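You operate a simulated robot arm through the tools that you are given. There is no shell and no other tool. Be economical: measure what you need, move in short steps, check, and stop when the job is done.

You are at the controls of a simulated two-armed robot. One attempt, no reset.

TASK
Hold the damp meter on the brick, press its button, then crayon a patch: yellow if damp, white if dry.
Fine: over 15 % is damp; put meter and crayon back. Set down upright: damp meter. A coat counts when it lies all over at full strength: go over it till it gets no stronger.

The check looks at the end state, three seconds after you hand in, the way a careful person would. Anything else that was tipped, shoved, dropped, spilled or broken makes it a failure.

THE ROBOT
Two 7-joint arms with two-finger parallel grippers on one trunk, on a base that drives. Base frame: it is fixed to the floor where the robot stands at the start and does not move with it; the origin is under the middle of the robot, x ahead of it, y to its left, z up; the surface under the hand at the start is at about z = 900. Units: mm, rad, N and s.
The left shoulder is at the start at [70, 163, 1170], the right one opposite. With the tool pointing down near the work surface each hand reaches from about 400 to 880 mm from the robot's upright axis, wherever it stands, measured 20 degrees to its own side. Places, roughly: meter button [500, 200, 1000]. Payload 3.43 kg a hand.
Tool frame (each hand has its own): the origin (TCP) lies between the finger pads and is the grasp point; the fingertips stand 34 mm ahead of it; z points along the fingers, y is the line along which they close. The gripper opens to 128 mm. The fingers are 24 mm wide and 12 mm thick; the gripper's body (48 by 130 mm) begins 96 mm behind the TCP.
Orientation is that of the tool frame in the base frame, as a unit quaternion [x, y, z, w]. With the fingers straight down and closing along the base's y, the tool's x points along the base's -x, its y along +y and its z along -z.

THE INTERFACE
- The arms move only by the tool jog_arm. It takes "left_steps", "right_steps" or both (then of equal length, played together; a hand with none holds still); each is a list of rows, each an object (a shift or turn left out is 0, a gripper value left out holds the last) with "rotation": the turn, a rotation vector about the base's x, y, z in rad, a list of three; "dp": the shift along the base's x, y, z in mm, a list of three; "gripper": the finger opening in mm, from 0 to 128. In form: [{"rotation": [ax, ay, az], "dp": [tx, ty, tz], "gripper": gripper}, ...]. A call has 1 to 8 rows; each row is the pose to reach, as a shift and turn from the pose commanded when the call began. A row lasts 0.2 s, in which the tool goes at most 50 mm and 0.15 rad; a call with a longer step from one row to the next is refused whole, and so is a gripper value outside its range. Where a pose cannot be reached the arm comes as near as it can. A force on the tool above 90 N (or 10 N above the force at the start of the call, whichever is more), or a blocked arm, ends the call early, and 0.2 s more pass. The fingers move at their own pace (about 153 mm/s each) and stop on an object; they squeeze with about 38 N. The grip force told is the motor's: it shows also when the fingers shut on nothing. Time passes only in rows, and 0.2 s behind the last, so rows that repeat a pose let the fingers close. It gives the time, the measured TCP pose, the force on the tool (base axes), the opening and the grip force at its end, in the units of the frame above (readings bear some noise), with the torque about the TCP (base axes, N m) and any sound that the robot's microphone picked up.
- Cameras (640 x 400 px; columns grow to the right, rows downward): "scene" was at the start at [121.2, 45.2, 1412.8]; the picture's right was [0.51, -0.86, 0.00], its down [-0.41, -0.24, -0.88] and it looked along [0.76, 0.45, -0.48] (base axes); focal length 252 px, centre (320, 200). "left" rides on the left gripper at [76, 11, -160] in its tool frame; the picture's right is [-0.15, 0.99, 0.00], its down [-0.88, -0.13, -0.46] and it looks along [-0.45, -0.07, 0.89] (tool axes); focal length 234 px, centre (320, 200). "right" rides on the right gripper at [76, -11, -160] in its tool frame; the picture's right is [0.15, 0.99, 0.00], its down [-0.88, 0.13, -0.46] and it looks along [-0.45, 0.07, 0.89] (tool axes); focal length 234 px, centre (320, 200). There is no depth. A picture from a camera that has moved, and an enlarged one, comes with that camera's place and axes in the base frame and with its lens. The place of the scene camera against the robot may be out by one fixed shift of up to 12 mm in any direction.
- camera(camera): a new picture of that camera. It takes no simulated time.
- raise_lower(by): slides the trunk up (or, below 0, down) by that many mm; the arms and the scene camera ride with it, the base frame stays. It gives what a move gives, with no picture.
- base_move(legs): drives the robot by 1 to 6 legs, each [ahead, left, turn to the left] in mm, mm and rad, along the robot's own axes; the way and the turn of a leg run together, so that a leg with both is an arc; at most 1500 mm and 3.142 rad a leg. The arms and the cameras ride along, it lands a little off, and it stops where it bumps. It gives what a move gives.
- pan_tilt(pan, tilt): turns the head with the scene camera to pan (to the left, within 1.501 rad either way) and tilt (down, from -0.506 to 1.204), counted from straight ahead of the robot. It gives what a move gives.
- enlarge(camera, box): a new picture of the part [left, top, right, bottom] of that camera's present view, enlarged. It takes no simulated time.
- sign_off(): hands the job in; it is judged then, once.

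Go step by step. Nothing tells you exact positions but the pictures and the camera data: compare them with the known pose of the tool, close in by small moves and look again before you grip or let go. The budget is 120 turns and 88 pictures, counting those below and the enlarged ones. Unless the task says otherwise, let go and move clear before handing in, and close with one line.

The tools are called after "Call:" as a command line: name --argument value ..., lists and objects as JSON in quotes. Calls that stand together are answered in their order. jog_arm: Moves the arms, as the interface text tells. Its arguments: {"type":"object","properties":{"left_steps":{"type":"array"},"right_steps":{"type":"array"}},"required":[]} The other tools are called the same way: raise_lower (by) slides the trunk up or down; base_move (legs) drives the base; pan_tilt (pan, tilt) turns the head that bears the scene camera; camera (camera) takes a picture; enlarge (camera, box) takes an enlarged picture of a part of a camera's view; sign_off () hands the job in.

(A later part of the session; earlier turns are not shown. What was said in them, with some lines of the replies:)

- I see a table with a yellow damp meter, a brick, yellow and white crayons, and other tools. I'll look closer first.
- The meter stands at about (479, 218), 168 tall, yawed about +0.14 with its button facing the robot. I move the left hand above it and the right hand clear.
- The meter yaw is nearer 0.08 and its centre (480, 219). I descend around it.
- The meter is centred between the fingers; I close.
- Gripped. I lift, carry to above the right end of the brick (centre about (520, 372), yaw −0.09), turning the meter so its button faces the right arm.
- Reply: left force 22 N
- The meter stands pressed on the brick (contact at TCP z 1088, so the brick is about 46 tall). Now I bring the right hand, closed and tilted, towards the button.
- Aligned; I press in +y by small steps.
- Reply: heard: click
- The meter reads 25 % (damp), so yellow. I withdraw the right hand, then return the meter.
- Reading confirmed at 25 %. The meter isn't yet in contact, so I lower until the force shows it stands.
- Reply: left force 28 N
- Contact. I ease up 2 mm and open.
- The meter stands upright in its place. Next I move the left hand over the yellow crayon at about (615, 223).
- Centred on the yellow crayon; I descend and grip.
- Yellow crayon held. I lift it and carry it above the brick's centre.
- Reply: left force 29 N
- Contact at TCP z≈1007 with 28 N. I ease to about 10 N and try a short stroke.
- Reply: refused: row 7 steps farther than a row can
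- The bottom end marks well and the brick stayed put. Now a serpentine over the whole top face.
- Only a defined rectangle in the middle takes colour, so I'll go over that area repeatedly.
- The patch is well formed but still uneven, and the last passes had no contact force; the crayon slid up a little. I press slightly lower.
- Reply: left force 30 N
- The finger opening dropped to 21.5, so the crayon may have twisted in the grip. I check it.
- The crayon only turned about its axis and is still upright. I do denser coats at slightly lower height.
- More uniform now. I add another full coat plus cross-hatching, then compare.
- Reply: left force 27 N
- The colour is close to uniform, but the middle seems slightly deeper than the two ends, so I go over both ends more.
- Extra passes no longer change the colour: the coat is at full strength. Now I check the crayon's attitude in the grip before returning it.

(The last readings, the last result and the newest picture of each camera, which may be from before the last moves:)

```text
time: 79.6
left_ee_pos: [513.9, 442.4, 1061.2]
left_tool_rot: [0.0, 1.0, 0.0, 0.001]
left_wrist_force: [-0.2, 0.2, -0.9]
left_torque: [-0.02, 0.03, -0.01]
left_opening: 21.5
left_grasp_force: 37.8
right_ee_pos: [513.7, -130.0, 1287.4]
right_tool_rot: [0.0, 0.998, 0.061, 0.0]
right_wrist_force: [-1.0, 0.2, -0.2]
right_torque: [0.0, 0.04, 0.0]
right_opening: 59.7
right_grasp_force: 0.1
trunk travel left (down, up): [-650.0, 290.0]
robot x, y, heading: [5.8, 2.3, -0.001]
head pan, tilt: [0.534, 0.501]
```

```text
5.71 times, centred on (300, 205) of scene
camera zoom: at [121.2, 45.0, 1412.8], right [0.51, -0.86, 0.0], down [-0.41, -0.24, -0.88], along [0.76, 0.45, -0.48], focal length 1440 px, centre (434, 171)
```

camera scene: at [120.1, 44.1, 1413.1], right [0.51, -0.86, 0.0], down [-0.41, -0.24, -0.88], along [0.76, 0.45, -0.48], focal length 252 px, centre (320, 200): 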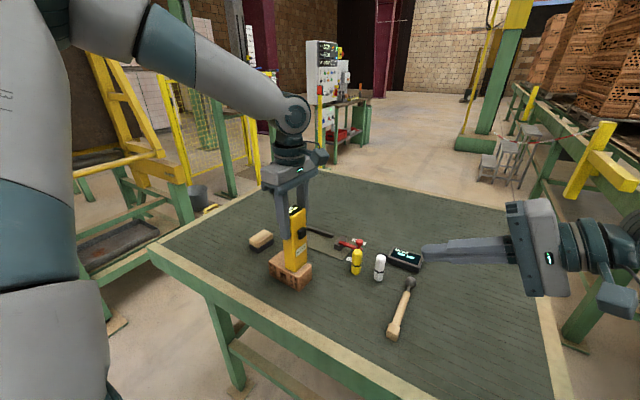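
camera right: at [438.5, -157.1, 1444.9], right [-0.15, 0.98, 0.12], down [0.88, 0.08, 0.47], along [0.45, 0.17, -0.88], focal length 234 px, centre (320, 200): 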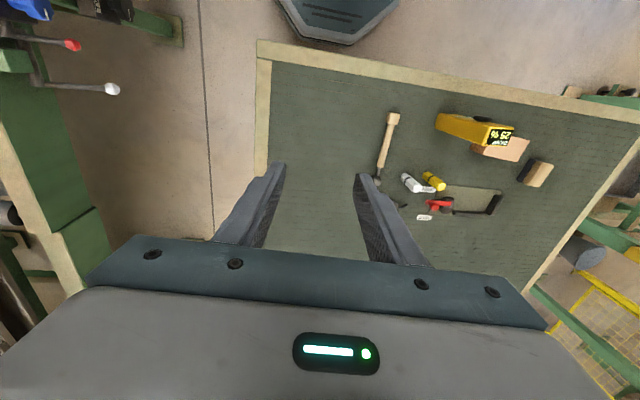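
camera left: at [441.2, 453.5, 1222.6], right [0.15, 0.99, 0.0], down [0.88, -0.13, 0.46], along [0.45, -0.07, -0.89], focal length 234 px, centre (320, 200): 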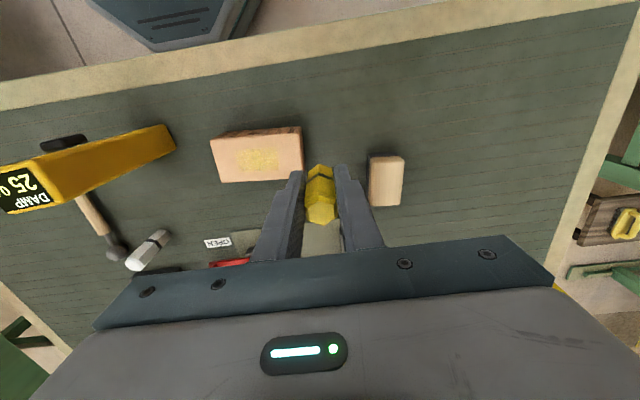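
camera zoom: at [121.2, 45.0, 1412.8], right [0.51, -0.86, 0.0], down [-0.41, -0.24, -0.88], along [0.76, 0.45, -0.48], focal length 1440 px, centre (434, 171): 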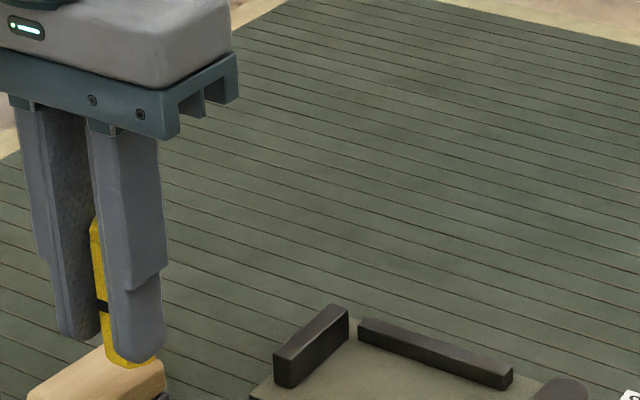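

The crayon slid about 8 mm towards +x in the grip but is untilted, so I aim 8 mm short in x. I carry it back over its place.

Call:
jog_arm --left_steps '[{"dp": [30, -30, 10]}, {"dp": [60, -60, 10]}, {"dp": [85, -95, 10]}, {"dp": [91.4, -140, 10]}, {"dp": [91.4, -185, 10]}, {"dp": [91.4, -221, 5]}, {"dp": [91.4, -221, -40]}, {"dp": [91.4, -221, -75]}]'

Call:
enlarge --camera "left" --box '[230, 100, 410, 240]'

Call:
enlarge --camera "scene" --box '[310, 210, 410, 290]'

```text
time: 81.4
left_ee_pos: [605.7, 224.0, 982.0]
left_tool_rot: [0.0, 1.0, -0.001, -0.001]
left_wrist_force: [0.3, 1.0, -0.4]
left_torque: [-0.01, 0.03, 0.03]
left_opening: 21.7
left_grasp_force: 38.2
right_ee_pos: [515.0, -128.8, 1286.8]
right_tool_rot: [-0.001, 0.998, 0.06, -0.001]
right_wrist_force: [0.7, 0.0, 0.3]
right_torque: [-0.01, 0.01, -0.01]
right_opening: 60.1
right_grasp_force: 0.1
trunk travel left (down, up): [-650.0, 290.0]
robot x, y, heading: [0.8, -1.1, 0.002]
head pan, tilt: [0.534, 0.501]
```

```text
2.86 times, centred on (320, 170) of left
camera zoom: at [530.7, 235.8, 1142.3], right [0.15, 0.99, 0.0], down [0.88, -0.13, 0.46], along [0.45, -0.07, -0.89], focal length 669 px, centre (320, 286)
```

zoom: 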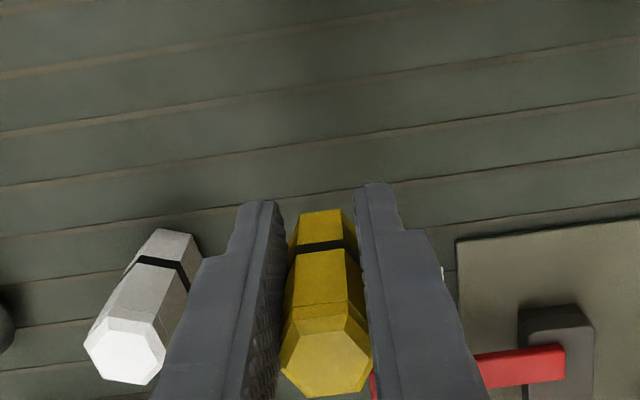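

```text
5.00 times, centred on (360, 250) of scene
camera zoom: at [122.3, 45.4, 1412.7], right [0.51, -0.86, 0.0], down [-0.41, -0.24, -0.88], along [0.75, 0.45, -0.48], focal length 1260 px, centre (120, -50)
```

zoom: 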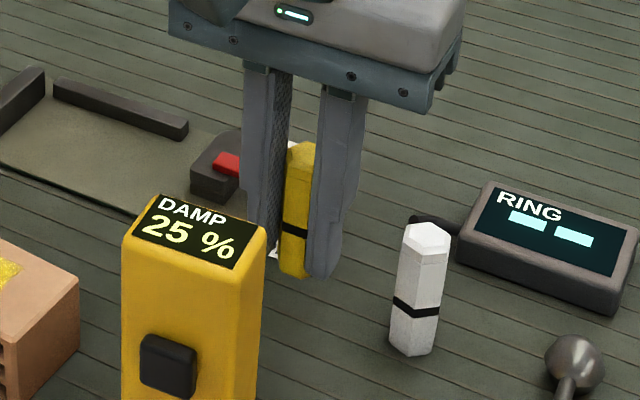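

Call:
jog_arm --left_steps '[{"dp": [0, 0, -15]}, {"dp": [0, 0, -24]}, {"dp": [0, 0, -28]}, {"dp": [0, 0, -30]}, {"dp": [0, 0, -30]}]'

```text
time: 82.6
left_ee_pos: [606.5, 223.2, 952.8]
left_tool_rot: [0.0, 1.0, 0.0, -0.001]
left_wrist_force: [-1.1, -0.4, -0.1]
left_torque: [0.01, -0.01, 0.02]
left_opening: 21.7
left_grasp_force: 38.3
right_ee_pos: [514.4, -129.6, 1287.9]
right_tool_rot: [0.001, 0.998, 0.061, 0.0]
right_wrist_force: [-0.4, 0.5, -0.7]
right_torque: [-0.01, -0.02, -0.02]
right_opening: 60.1
right_grasp_force: 0.1
trunk travel left (down, up): [-650.0, 290.0]
robot x, y, heading: [-0.4, -3.5, -0.004]
head pan, tilt: [0.534, 0.501]
```

Call:
jog_arm --left_steps '[{"dp": [0, 0, -1]}, {"dp": [0, 0, -2]}, {"dp": [0, 0, -2]}]'

```text
time: 83.4
left_ee_pos: [606.9, 222.7, 951.7]
left_tool_rot: [0.0, 1.0, 0.0, 0.0]
left_wrist_force: [0.0, -0.5, 0.0]
left_torque: [-0.02, 0.0, 0.01]
left_opening: 21.5
left_grasp_force: 38.1
right_ee_pos: [514.9, -129.0, 1286.8]
right_tool_rot: [0.0, 0.998, 0.061, 0.0]
right_wrist_force: [-0.3, 0.1, 0.2]
right_torque: [0.02, 0.0, -0.01]
right_opening: 60.1
right_grasp_force: 0.0
trunk travel left (down, up): [-650.0, 290.0]
robot x, y, heading: [-1.1, 0.9, -0.002]
head pan, tilt: [0.534, 0.501]
```

Call:
jog_arm --left_steps '[{"dp": [0, 0, -1]}, {"dp": [0, 0, -2]}, {"dp": [0, 0, -2]}]'

```text
time: 84.2
left_ee_pos: [605.4, 222.4, 948.9]
left_tool_rot: [0.0, 1.0, 0.0, 0.0]
left_wrist_force: [-0.2, -0.4, 0.5]
left_torque: [-0.04, 0.0, -0.02]
left_opening: 21.6
left_grasp_force: 38.1
right_ee_pos: [513.6, -129.1, 1286.6]
right_tool_rot: [0.0, 0.998, 0.06, 0.001]
right_wrist_force: [0.2, -0.6, 1.0]
right_torque: [0.03, 0.0, -0.02]
right_opening: 59.8
right_grasp_force: 0.0
trunk travel left (down, up): [-650.0, 290.0]
robot x, y, heading: [-1.0, -0.4, 0.004]
head pan, tilt: [0.534, 0.501]
```

Call:
jog_arm --left_steps '[{"dp": [0, 0, -1]}, {"dp": [0, 0, -2]}, {"dp": [0, 0, -2]}]'

Call:
enlarge --camera "scene" --box '[340, 240, 390, 280]'

```text
time: 85.0
left_ee_pos: [608.2, 222.3, 946.9]
left_tool_rot: [0.001, 1.0, 0.001, 0.0]
left_wrist_force: [0.6, -0.6, -0.4]
left_torque: [0.05, -0.01, -0.02]
left_opening: 21.4
left_grasp_force: 37.9
right_ee_pos: [515.0, -129.3, 1287.0]
right_tool_rot: [0.0, 0.998, 0.06, 0.001]
right_wrist_force: [-0.5, -0.4, -1.1]
right_torque: [0.0, 0.01, -0.03]
right_opening: 59.9
right_grasp_force: 0.1
trunk travel left (down, up): [-650.0, 290.0]
robot x, y, heading: [1.9, -2.1, -0.004]
head pan, tilt: [0.534, 0.501]
```

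```text
10.00 times, centred on (365, 260) of scene
camera zoom: at [121.3, 45.0, 1412.8], right [0.51, -0.86, 0.0], down [-0.41, -0.24, -0.88], along [0.76, 0.45, -0.48], focal length 2520 px, centre (-130, -400)
```

zoom: 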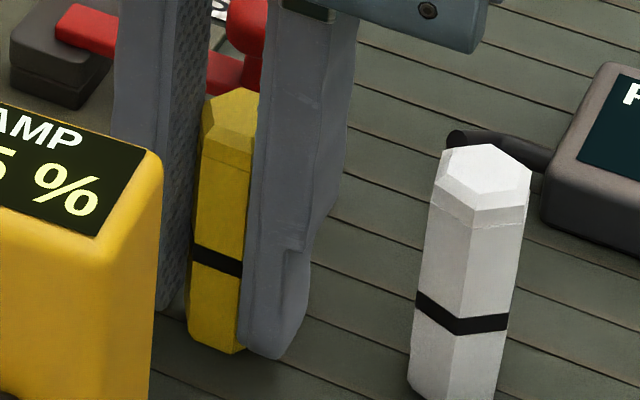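

Call:
jog_arm --left_steps '[{"dp": [0, 0, -1]}, {"dp": [0, 0, -2]}, {"dp": [0, 0, -2]}]'

```text
time: 85.8
left_ee_pos: [606.8, 222.6, 946.4]
left_tool_rot: [0.0, 1.0, 0.0, 0.003]
left_wrist_force: [3.9, 3.6, 12.8]
left_torque: [0.13, -0.34, 0.07]
left_opening: 21.7
left_grasp_force: 38.4
right_ee_pos: [513.6, -129.1, 1288.0]
right_tool_rot: [0.0, 0.998, 0.06, 0.0]
right_wrist_force: [0.2, -0.1, -0.8]
right_torque: [-0.02, 0.02, -0.01]
right_opening: 59.8
right_grasp_force: 0.1
trunk travel left (down, up): [-650.0, 290.0]
robot x, y, heading: [0.7, 1.2, 0.001]
head pan, tilt: [0.534, 0.501]
```

Contact. I ease up slightly and release.

Call:
jog_arm --left_steps '[{"dp": [0, 0, 1]}, {"dp": [0, 0, 1], "gripper": 26}, {"dp": [0, 0, 1], "gripper": 34}, {"dp": [0, 0, 1], "gripper": 44}, {"dp": [0, 0, 1], "gripper": 44}]'

Call:
enlarge --camera "left" --box '[230, 100, 410, 240]'

Call:
enlarge --camera "scene" --box '[340, 240, 390, 280]'

```text
time: 87.0
left_ee_pos: [605.8, 222.1, 946.3]
left_tool_rot: [0.001, 1.0, 0.0, 0.0]
left_wrist_force: [0.9, -0.1, 0.2]
left_torque: [0.01, -0.03, 0.01]
left_opening: 44.1
left_grasp_force: 0.1
right_ee_pos: [514.9, -130.1, 1286.4]
right_tool_rot: [0.0, 0.998, 0.061, 0.0]
right_wrist_force: [-0.2, 0.4, -0.1]
right_torque: [-0.01, -0.02, 0.02]
right_opening: 60.2
right_grasp_force: 0.1
trunk travel left (down, up): [-650.0, 290.0]
robot x, y, heading: [-0.6, -0.8, -0.002]
head pan, tilt: [0.534, 0.501]
```

```text
2.86 times, centred on (320, 170) of left
camera zoom: at [530.7, 233.5, 1106.7], right [0.15, 0.99, 0.0], down [0.88, -0.13, 0.46], along [0.45, -0.07, -0.89], focal length 669 px, centre (320, 286)
```

zoom: 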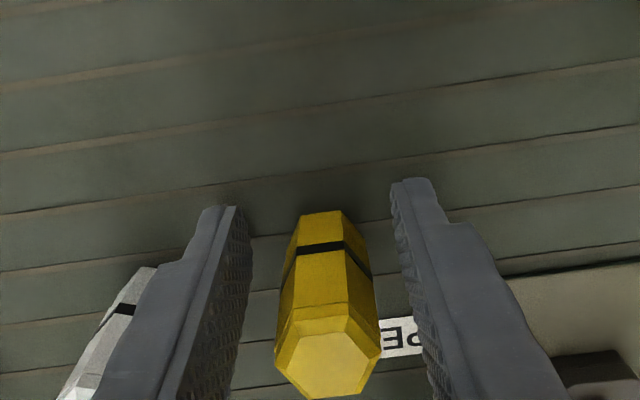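

```text
10.00 times, centred on (365, 260) of scene
camera zoom: at [121.1, 45.0, 1412.8], right [0.51, -0.86, 0.0], down [-0.41, -0.24, -0.88], along [0.76, 0.45, -0.48], focal length 2520 px, centre (-130, -400)
```

zoom: 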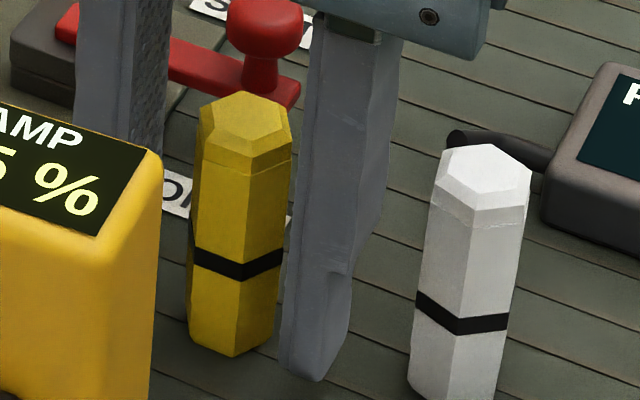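

The crayon stands upright within a few mm of its place. I lift away and check the end state.

Call:
jog_arm --left_steps '[{"dp": [0, 0, 25]}, {"dp": [0, 0, 65]}, {"dp": [0, 0, 110]}, {"dp": [0, 0, 150]}, {"dp": [-20, 40, 180]}, {"dp": [-40, 80, 200]}, {"dp": [-60, 120, 220]}, {"dp": [-90, 155, 240]}]'

Call:
jog_arm --left_steps '[{"dp": [-20, 40, 10]}, {"dp": [-40, 80, 20]}, {"dp": [-40, 80, 20]}]'

Call:
camera --camera "scene"

Call:
enlarge --camera "scene" --box '[220, 210, 460, 360]'

```text
refused: row 5 steps farther than a row can; nothing moved
```

```text
time: 87.8
left_ee_pos: [567.4, 300.0, 967.4]
left_tool_rot: [0.0, 1.0, 0.0, -0.001]
left_wrist_force: [-0.4, 0.3, 0.1]
left_torque: [0.02, 0.04, 0.0]
left_opening: 44.2
left_grasp_force: 0.1
right_ee_pos: [515.3, -132.1, 1285.7]
right_tool_rot: [0.0, 0.998, 0.06, -0.001]
right_wrist_force: [0.2, -0.1, -0.1]
right_torque: [0.08, 0.04, -0.01]
right_opening: 59.9
right_grasp_force: 0.1
trunk travel left (down, up): [-650.0, 290.0]
robot x, y, heading: [-1.4, 4.9, 0.001]
head pan, tilt: [0.534, 0.501]
```

```text
26 pictures are left
camera scene: at [122.8, 43.7, 1412.6], right [0.51, -0.86, 0.0], down [-0.41, -0.24, -0.88], along [0.75, 0.45, -0.48], focal length 252 px, centre (320, 200)
```

scene: 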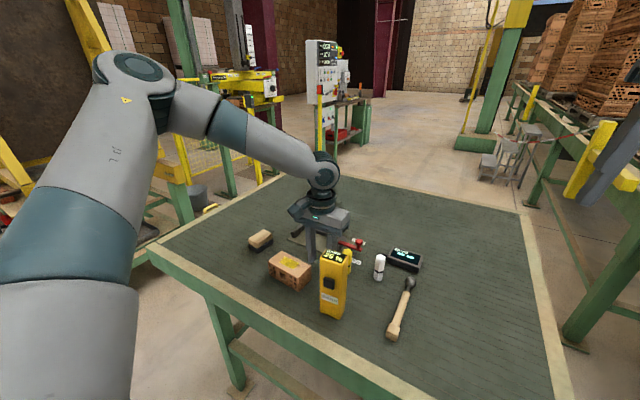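

```text
2.67 times, centred on (340, 285) of scene
camera zoom: at [122.8, 43.7, 1412.6], right [0.51, -0.86, 0.0], down [-0.41, -0.24, -0.88], along [0.75, 0.45, -0.48], focal length 672 px, centre (267, -27)
```

zoom: 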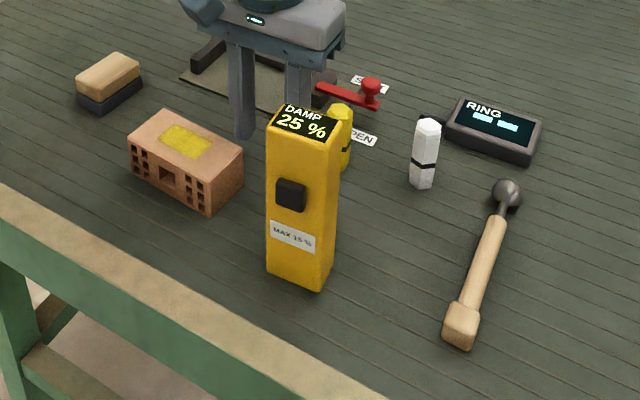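

My chained follow-up ran after the refused call and the low sweep dragged the crayon along; it appears to be still standing. I look closely before moving.

Call:
camera --camera "left"

Call:
enlarge --camera "scene" --box '[290, 220, 370, 290]'

Call:
camera --camera "right"

```text
24 pictures are left
camera left: at [490.8, 312.2, 1127.1], right [0.15, 0.99, 0.0], down [0.88, -0.13, 0.45], along [0.45, -0.07, -0.89], focal length 234 px, centre (320, 200)
```

left: 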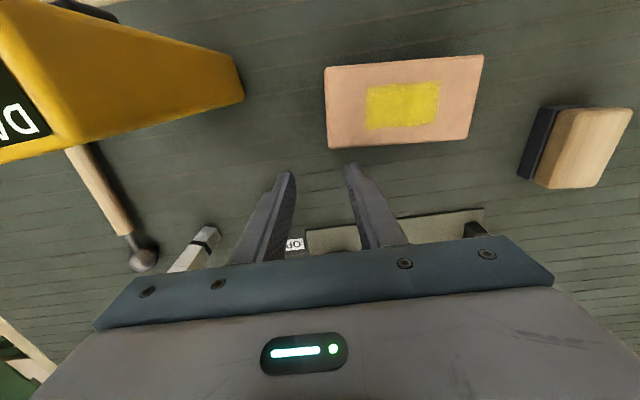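

```text
5.71 times, centred on (330, 255) of scene
camera zoom: at [122.8, 43.7, 1412.6], right [0.51, -0.86, 0.0], down [-0.41, -0.24, -0.88], along [0.75, 0.45, -0.48], focal length 1440 px, centre (263, -114)
```

zoom: 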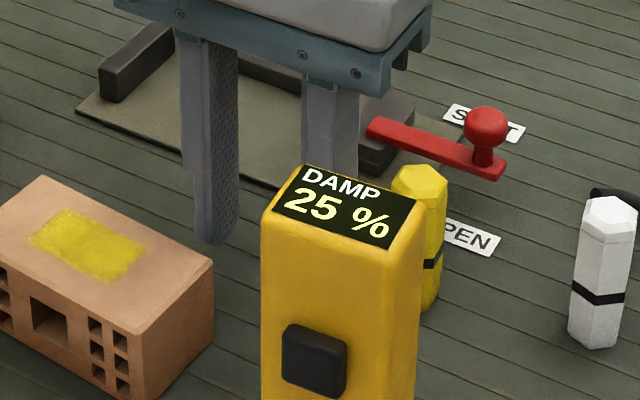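

```text
22 pictures are left
camera right: at [440.6, -160.7, 1443.7], right [-0.15, 0.98, 0.12], down [0.88, 0.07, 0.47], along [0.45, 0.17, -0.88], focal length 234 px, centre (320, 200)
```

right: 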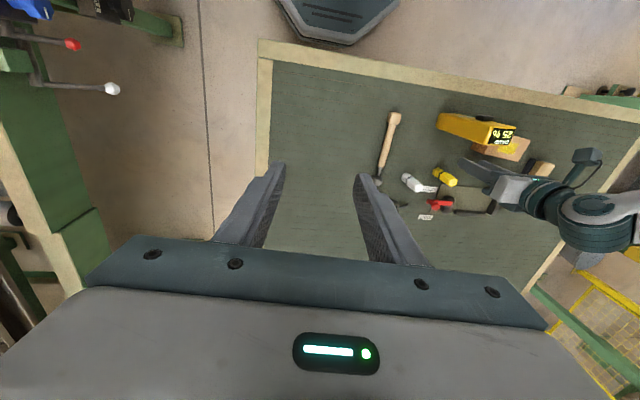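

The crayon still stands, displaced by about 40 mm and beside the right finger. I raise the hand straight up.

Call:
jog_arm --left_steps '[{"dp": [0, 0, 15]}, {"dp": [0, 0, 40]}, {"dp": [0, 0, 75]}, {"dp": [0, 0, 115]}, {"dp": [0, 0, 130]}, {"dp": [0, 0, 130]}]'

Call:
camera --camera "left"

Call:
enlarge --camera "scene" --box '[220, 210, 460, 360]'

```text
time: 89.2
left_ee_pos: [567.1, 304.4, 1098.3]
left_tool_rot: [0.0, 1.0, 0.0, 0.0]
left_wrist_force: [0.8, -0.3, 0.5]
left_torque: [0.03, 0.0, 0.02]
left_opening: 43.7
left_grasp_force: 0.0
right_ee_pos: [513.6, -129.9, 1286.7]
right_tool_rot: [0.001, 0.998, 0.061, -0.001]
right_wrist_force: [1.4, -0.2, 0.1]
right_torque: [-0.01, 0.02, -0.01]
right_opening: 60.0
right_grasp_force: 0.1
trunk travel left (down, up): [-650.0, 290.0]
robot x, y, heading: [1.5, -0.7, -0.002]
head pan, tilt: [0.534, 0.501]
```

```text
21 pictures are left
camera left: at [491.4, 315.2, 1257.4], right [0.15, 0.99, 0.0], down [0.88, -0.13, 0.46], along [0.45, -0.07, -0.89], focal length 234 px, centre (320, 200)
```

left: 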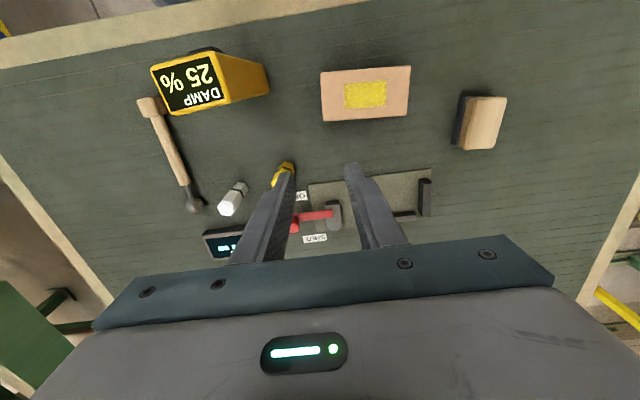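

```text
2.67 times, centred on (340, 285) of scene
camera zoom: at [121.4, 45.2, 1412.7], right [0.51, -0.86, 0.0], down [-0.41, -0.24, -0.88], along [0.76, 0.45, -0.48], focal length 672 px, centre (267, -27)
```

zoom: 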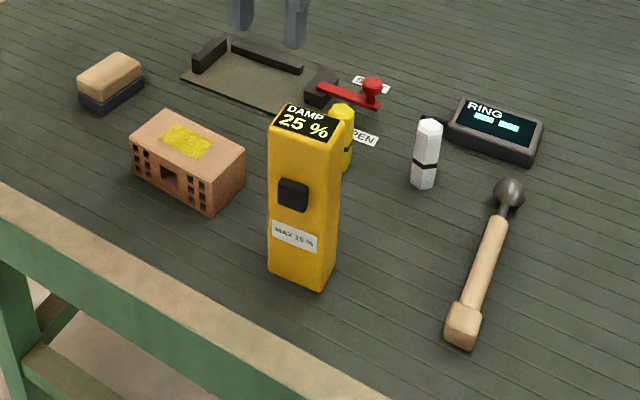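

Call:
jog_arm --left_steps '[{"dp": [10, -25, 0], "gripper": 60}, {"dp": [29, -54, 0]}, {"dp": [29, -54, 0]}]'

Call:
enlarge --camera "left" --box '[240, 90, 400, 190]'

```text
time: 90.0
left_ee_pos: [594.6, 249.7, 1096.2]
left_tool_rot: [-0.001, 1.0, -0.001, -0.001]
left_wrist_force: [-0.6, 0.7, 0.6]
left_torque: [-0.04, 0.01, -0.02]
left_opening: 60.2
left_grasp_force: 0.0
right_ee_pos: [514.3, -128.9, 1287.5]
right_tool_rot: [0.0, 0.998, 0.06, 0.0]
right_wrist_force: [-0.9, 0.4, 0.1]
right_torque: [-0.03, -0.02, 0.01]
right_opening: 60.1
right_grasp_force: 0.0
trunk travel left (down, up): [-650.0, 290.0]
robot x, y, heading: [-1.6, -1.5, 0.0]
head pan, tilt: [0.534, 0.501]
```

```text
4.00 times, centred on (320, 140) of left
camera zoom: at [518.6, 261.3, 1255.8], right [0.15, 0.99, 0.0], down [0.88, -0.13, 0.46], along [0.45, -0.07, -0.89], focal length 937 px, centre (320, 440)
```

zoom: 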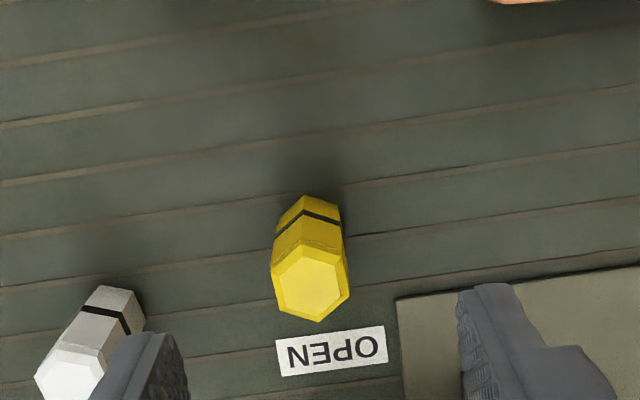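

The crayon is standing at about (603, 245). I re-grip it to take it back to (616, 222).

Call:
jog_arm --left_steps '[{"dp": [7, -4, -20], "gripper": 48}, {"dp": [7.5, -4.5, -45]}, {"dp": [7.5, -4.5, -68]}, {"dp": [7.5, -4.5, -68]}]'

Call:
enlarge --camera "left" --box '[230, 100, 410, 240]'

```text
time: 91.0
left_ee_pos: [603.5, 241.7, 1028.1]
left_tool_rot: [0.0, 1.0, -0.001, 0.0]
left_wrist_force: [0.0, 0.3, 0.8]
left_torque: [-0.04, -0.01, -0.01]
left_opening: 48.0
left_grasp_force: 0.1
right_ee_pos: [514.8, -129.8, 1288.0]
right_tool_rot: [0.0, 0.998, 0.06, 0.0]
right_wrist_force: [0.3, 0.0, 0.1]
right_torque: [0.01, 0.0, -0.05]
right_opening: 59.6
right_grasp_force: 0.1
trunk travel left (down, up): [-650.0, 290.0]
robot x, y, heading: [-0.2, 0.9, -0.004]
head pan, tilt: [0.534, 0.501]
```

```text
2.86 times, centred on (320, 170) of left
camera zoom: at [528.4, 253.4, 1187.5], right [0.15, 0.99, 0.0], down [0.88, -0.13, 0.46], along [0.45, -0.07, -0.89], focal length 669 px, centre (320, 286)
```

zoom: 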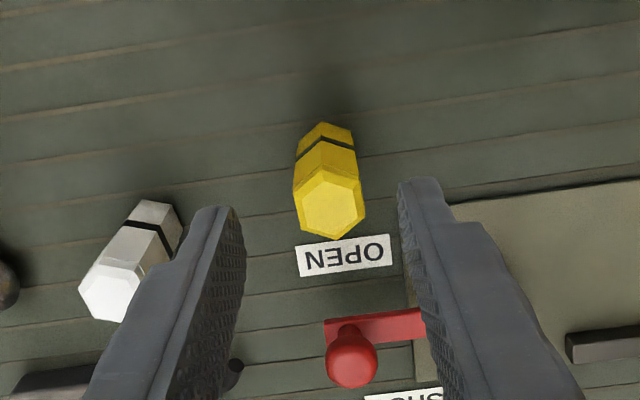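

Call:
jog_arm --left_steps '[{"dp": [-0.5, 2, -25]}, {"dp": [-0.5, 2, -50]}, {"dp": [-0.5, 2, -70]}, {"dp": [-0.5, 2, -70]}, {"dp": [-0.5, 2, -70], "gripper": 30}, {"dp": [-0.5, 2, -70], "gripper": 10}, {"dp": [-0.5, 2, -70]}]'

Call:
enlarge --camera "left" --box '[230, 100, 410, 240]'

```text
time: 92.6
left_ee_pos: [604.6, 243.0, 959.6]
left_tool_rot: [0.0, 1.0, 0.0, 0.0]
left_wrist_force: [0.5, 0.1, 0.1]
left_torque: [0.03, 0.01, 0.01]
left_opening: 24.5
left_grasp_force: 37.7
right_ee_pos: [514.3, -129.6, 1286.7]
right_tool_rot: [0.0, 0.998, 0.06, -0.001]
right_wrist_force: [-0.4, -0.1, -0.1]
right_torque: [-0.02, 0.0, -0.01]
right_opening: 60.1
right_grasp_force: 0.0
trunk travel left (down, up): [-650.0, 290.0]
robot x, y, heading: [-1.3, -1.5, -0.001]
head pan, tilt: [0.534, 0.501]
```

```text
2.86 times, centred on (320, 170) of left
camera zoom: at [527.6, 256.1, 1118.9], right [0.15, 0.99, 0.0], down [0.88, -0.13, 0.46], along [0.45, -0.07, -0.89], focal length 669 px, centre (320, 286)
```

zoom: 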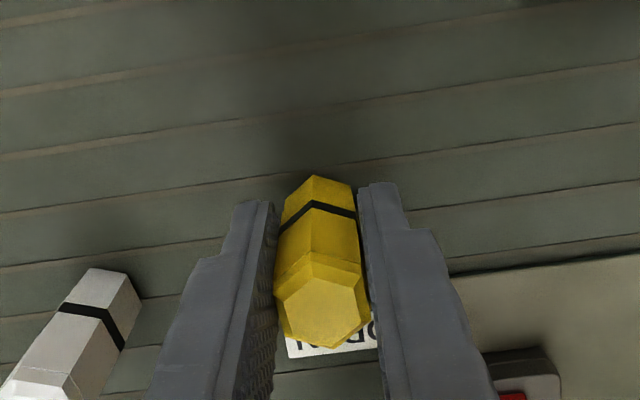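

Gripped as originally. I lift a little, shift (+14, −23.5), and set it down.

Call:
jog_arm --left_steps '[{"dp": [0, 0, 10]}, {"dp": [0, 0, 20]}, {"dp": [7, -12, 20]}, {"dp": [14, -23.5, 20]}, {"dp": [14, -23.5, 10]}, {"dp": [14, -23.5, 4]}, {"dp": [14, -23.5, 1]}, {"dp": [14, -23.5, 0]}]'

Call:
enlarge --camera "left" --box '[230, 100, 410, 240]'

```text
time: 94.4
left_ee_pos: [618.0, 221.1, 960.7]
left_tool_rot: [-0.001, 1.0, -0.001, 0.001]
left_wrist_force: [2.9, -0.2, 11.6]
left_torque: [-0.23, -0.22, -0.05]
left_opening: 24.1
left_grasp_force: 38.3
right_ee_pos: [513.0, -130.1, 1287.3]
right_tool_rot: [0.0, 0.998, 0.06, 0.0]
right_wrist_force: [-0.4, 0.0, 0.6]
right_torque: [-0.01, 0.0, -0.01]
right_opening: 60.0
right_grasp_force: 0.0
trunk travel left (down, up): [-650.0, 290.0]
robot x, y, heading: [1.1, -1.0, 0.0]
head pan, tilt: [0.534, 0.501]
```

```text
2.86 times, centred on (320, 170) of left
camera zoom: at [540.5, 233.2, 1120.1], right [0.15, 0.99, 0.0], down [0.88, -0.13, 0.46], along [0.45, -0.07, -0.89], focal length 669 px, centre (320, 286)
```

zoom: 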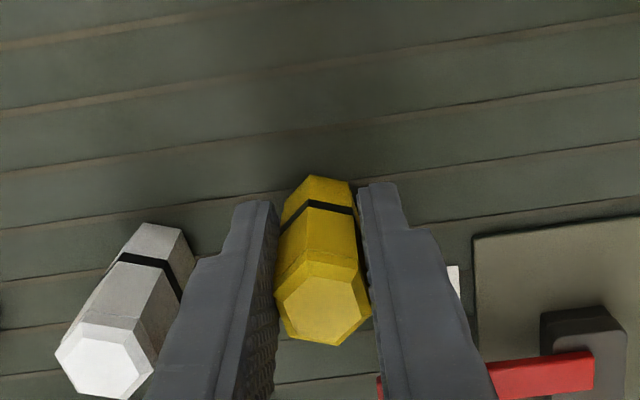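

Contact made; ease and release.

Call:
jog_arm --left_steps '[{"dp": [0, 0, 1.2]}, {"dp": [0, 0, 1.2], "gripper": 28}, {"dp": [0, 0, 1.2], "gripper": 36}, {"dp": [0, 0, 1.2], "gripper": 46}, {"dp": [0, 0, 1.2], "gripper": 46}]'

Call:
enlarge --camera "left" --box '[230, 100, 410, 240]'

```text
time: 95.6
left_ee_pos: [617.3, 220.9, 958.9]
left_tool_rot: [0.0, 1.0, 0.0, 0.0]
left_wrist_force: [0.9, 0.9, 0.3]
left_torque: [-0.03, 0.04, 0.0]
left_opening: 46.0
left_grasp_force: 0.1
right_ee_pos: [513.6, -129.5, 1287.5]
right_tool_rot: [0.0, 0.998, 0.06, 0.001]
right_wrist_force: [-0.3, -0.6, -0.4]
right_torque: [-0.01, 0.04, -0.01]
right_opening: 60.0
right_grasp_force: 0.1
trunk travel left (down, up): [-650.0, 290.0]
robot x, y, heading: [-0.8, 2.2, 0.001]
head pan, tilt: [0.534, 0.501]
```

```text
2.86 times, centred on (320, 170) of left
camera zoom: at [540.9, 233.1, 1119.8], right [0.15, 0.99, 0.0], down [0.88, -0.13, 0.46], along [0.45, -0.07, -0.89], focal length 669 px, centre (320, 286)
```

zoom: 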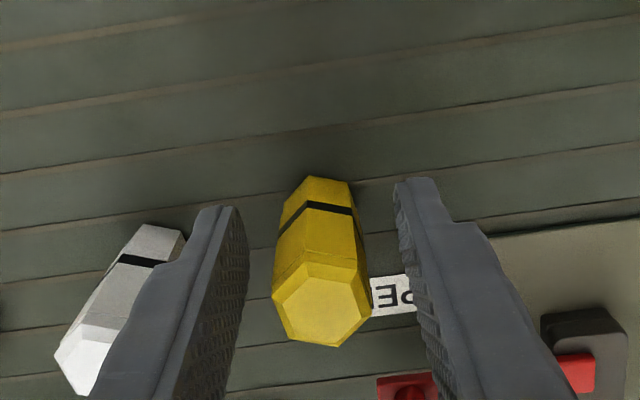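

Free and standing. I raise the hand straight up only.

Call:
jog_arm --left_steps '[{"dp": [0, 0, 20]}, {"dp": [0, 0, 60]}, {"dp": [0, 0, 105]}, {"dp": [0, 0, 150]}, {"dp": [0, 0, 195]}, {"dp": [0, 0, 235]}, {"dp": [0, 0, 235]}]'

```text
time: 97.2
left_ee_pos: [618.8, 221.5, 1195.9]
left_tool_rot: [0.0, 1.0, -0.001, 0.0]
left_wrist_force: [-0.2, 1.0, -0.2]
left_torque: [0.0, 0.01, 0.0]
left_opening: 45.8
left_grasp_force: 0.1
right_ee_pos: [515.6, -129.9, 1287.5]
right_tool_rot: [0.0, 0.998, 0.061, 0.0]
right_wrist_force: [-0.1, 0.2, 0.1]
right_torque: [0.02, 0.0, 0.0]
right_opening: 60.0
right_grasp_force: 0.0
trunk travel left (down, up): [-650.0, 290.0]
robot x, y, heading: [-4.9, 2.3, -0.002]
head pan, tilt: [0.534, 0.501]
```

The hand is well above everything now; I move it aside and check the scene.

Call:
jog_arm --left_steps '[{"dp": [-20, 40, 10]}, {"dp": [-40, 80, 20]}, {"dp": [-60, 120, 30]}, {"dp": [-80, 160, 40]}, {"dp": [-100, 200, 50]}, {"dp": [-120, 240, 60]}, {"dp": [-120, 240, 60]}]'

Call:
enlarge --camera "scene" --box '[220, 210, 460, 360]'

Call:
enlarge --camera "scene" --box '[335, 235, 399, 285]'

```text
time: 98.8
left_ee_pos: [494.5, 462.3, 1255.9]
left_tool_rot: [0.0, 1.0, 0.0, -0.002]
left_wrist_force: [-0.3, 0.2, 0.3]
left_torque: [0.0, 0.03, -0.05]
left_opening: 46.3
left_grasp_force: 0.1
right_ee_pos: [515.1, -129.7, 1286.7]
right_tool_rot: [0.0, 0.998, 0.061, -0.001]
right_wrist_force: [0.4, -0.8, -0.1]
right_torque: [0.0, 0.03, -0.03]
right_opening: 59.9
right_grasp_force: 0.0
trunk travel left (down, up): [-650.0, 290.0]
robot x, y, heading: [1.0, 3.2, 0.004]
head pan, tilt: [0.534, 0.501]
```

```text
2.67 times, centred on (340, 285) of scene
camera zoom: at [122.1, 44.2, 1412.7], right [0.51, -0.86, 0.0], down [-0.41, -0.24, -0.88], along [0.75, 0.45, -0.48], focal length 672 px, centre (267, -27)
```

zoom: 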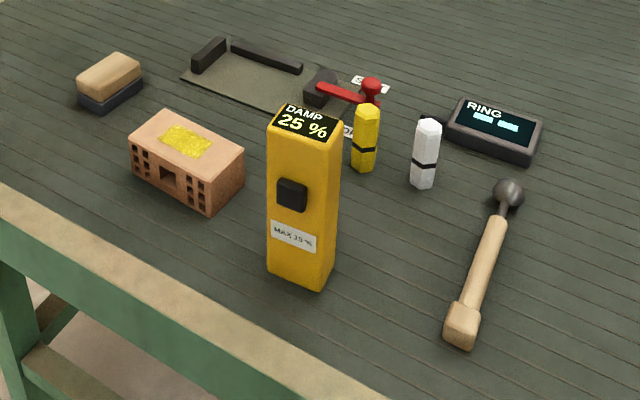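

```text
8.00 times, centred on (367, 260) of scene
camera zoom: at [122.1, 44.2, 1412.7], right [0.51, -0.86, 0.0], down [-0.41, -0.24, -0.88], along [0.75, 0.45, -0.48], focal length 2016 px, centre (-56, -280)
```

zoom: 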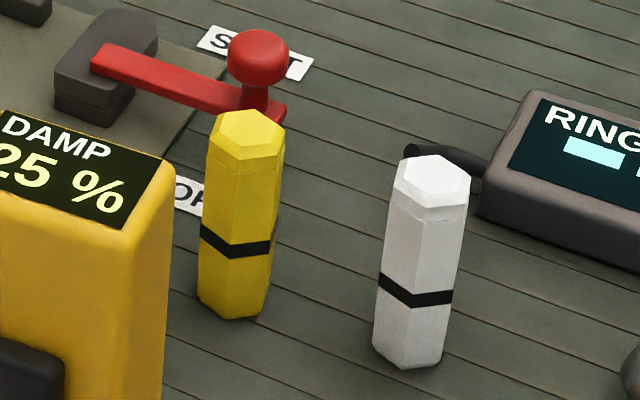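

Both crayons and the meter stand upright in their places, the brick has its full yellow patch, and nothing else has moved. I hand in.

Call:
sign_off

```text
The job is handed in.
```

The meter read 25 % on the brick, which is damp, so I crayoned the patch yellow and went over it until the colour got no stronger. The meter stands upright back in its place. The yellow crayon is also back, within a few mm. I dragged it about 26 mm with the gripper after first setting it down, but it stayed standing and I reset it.
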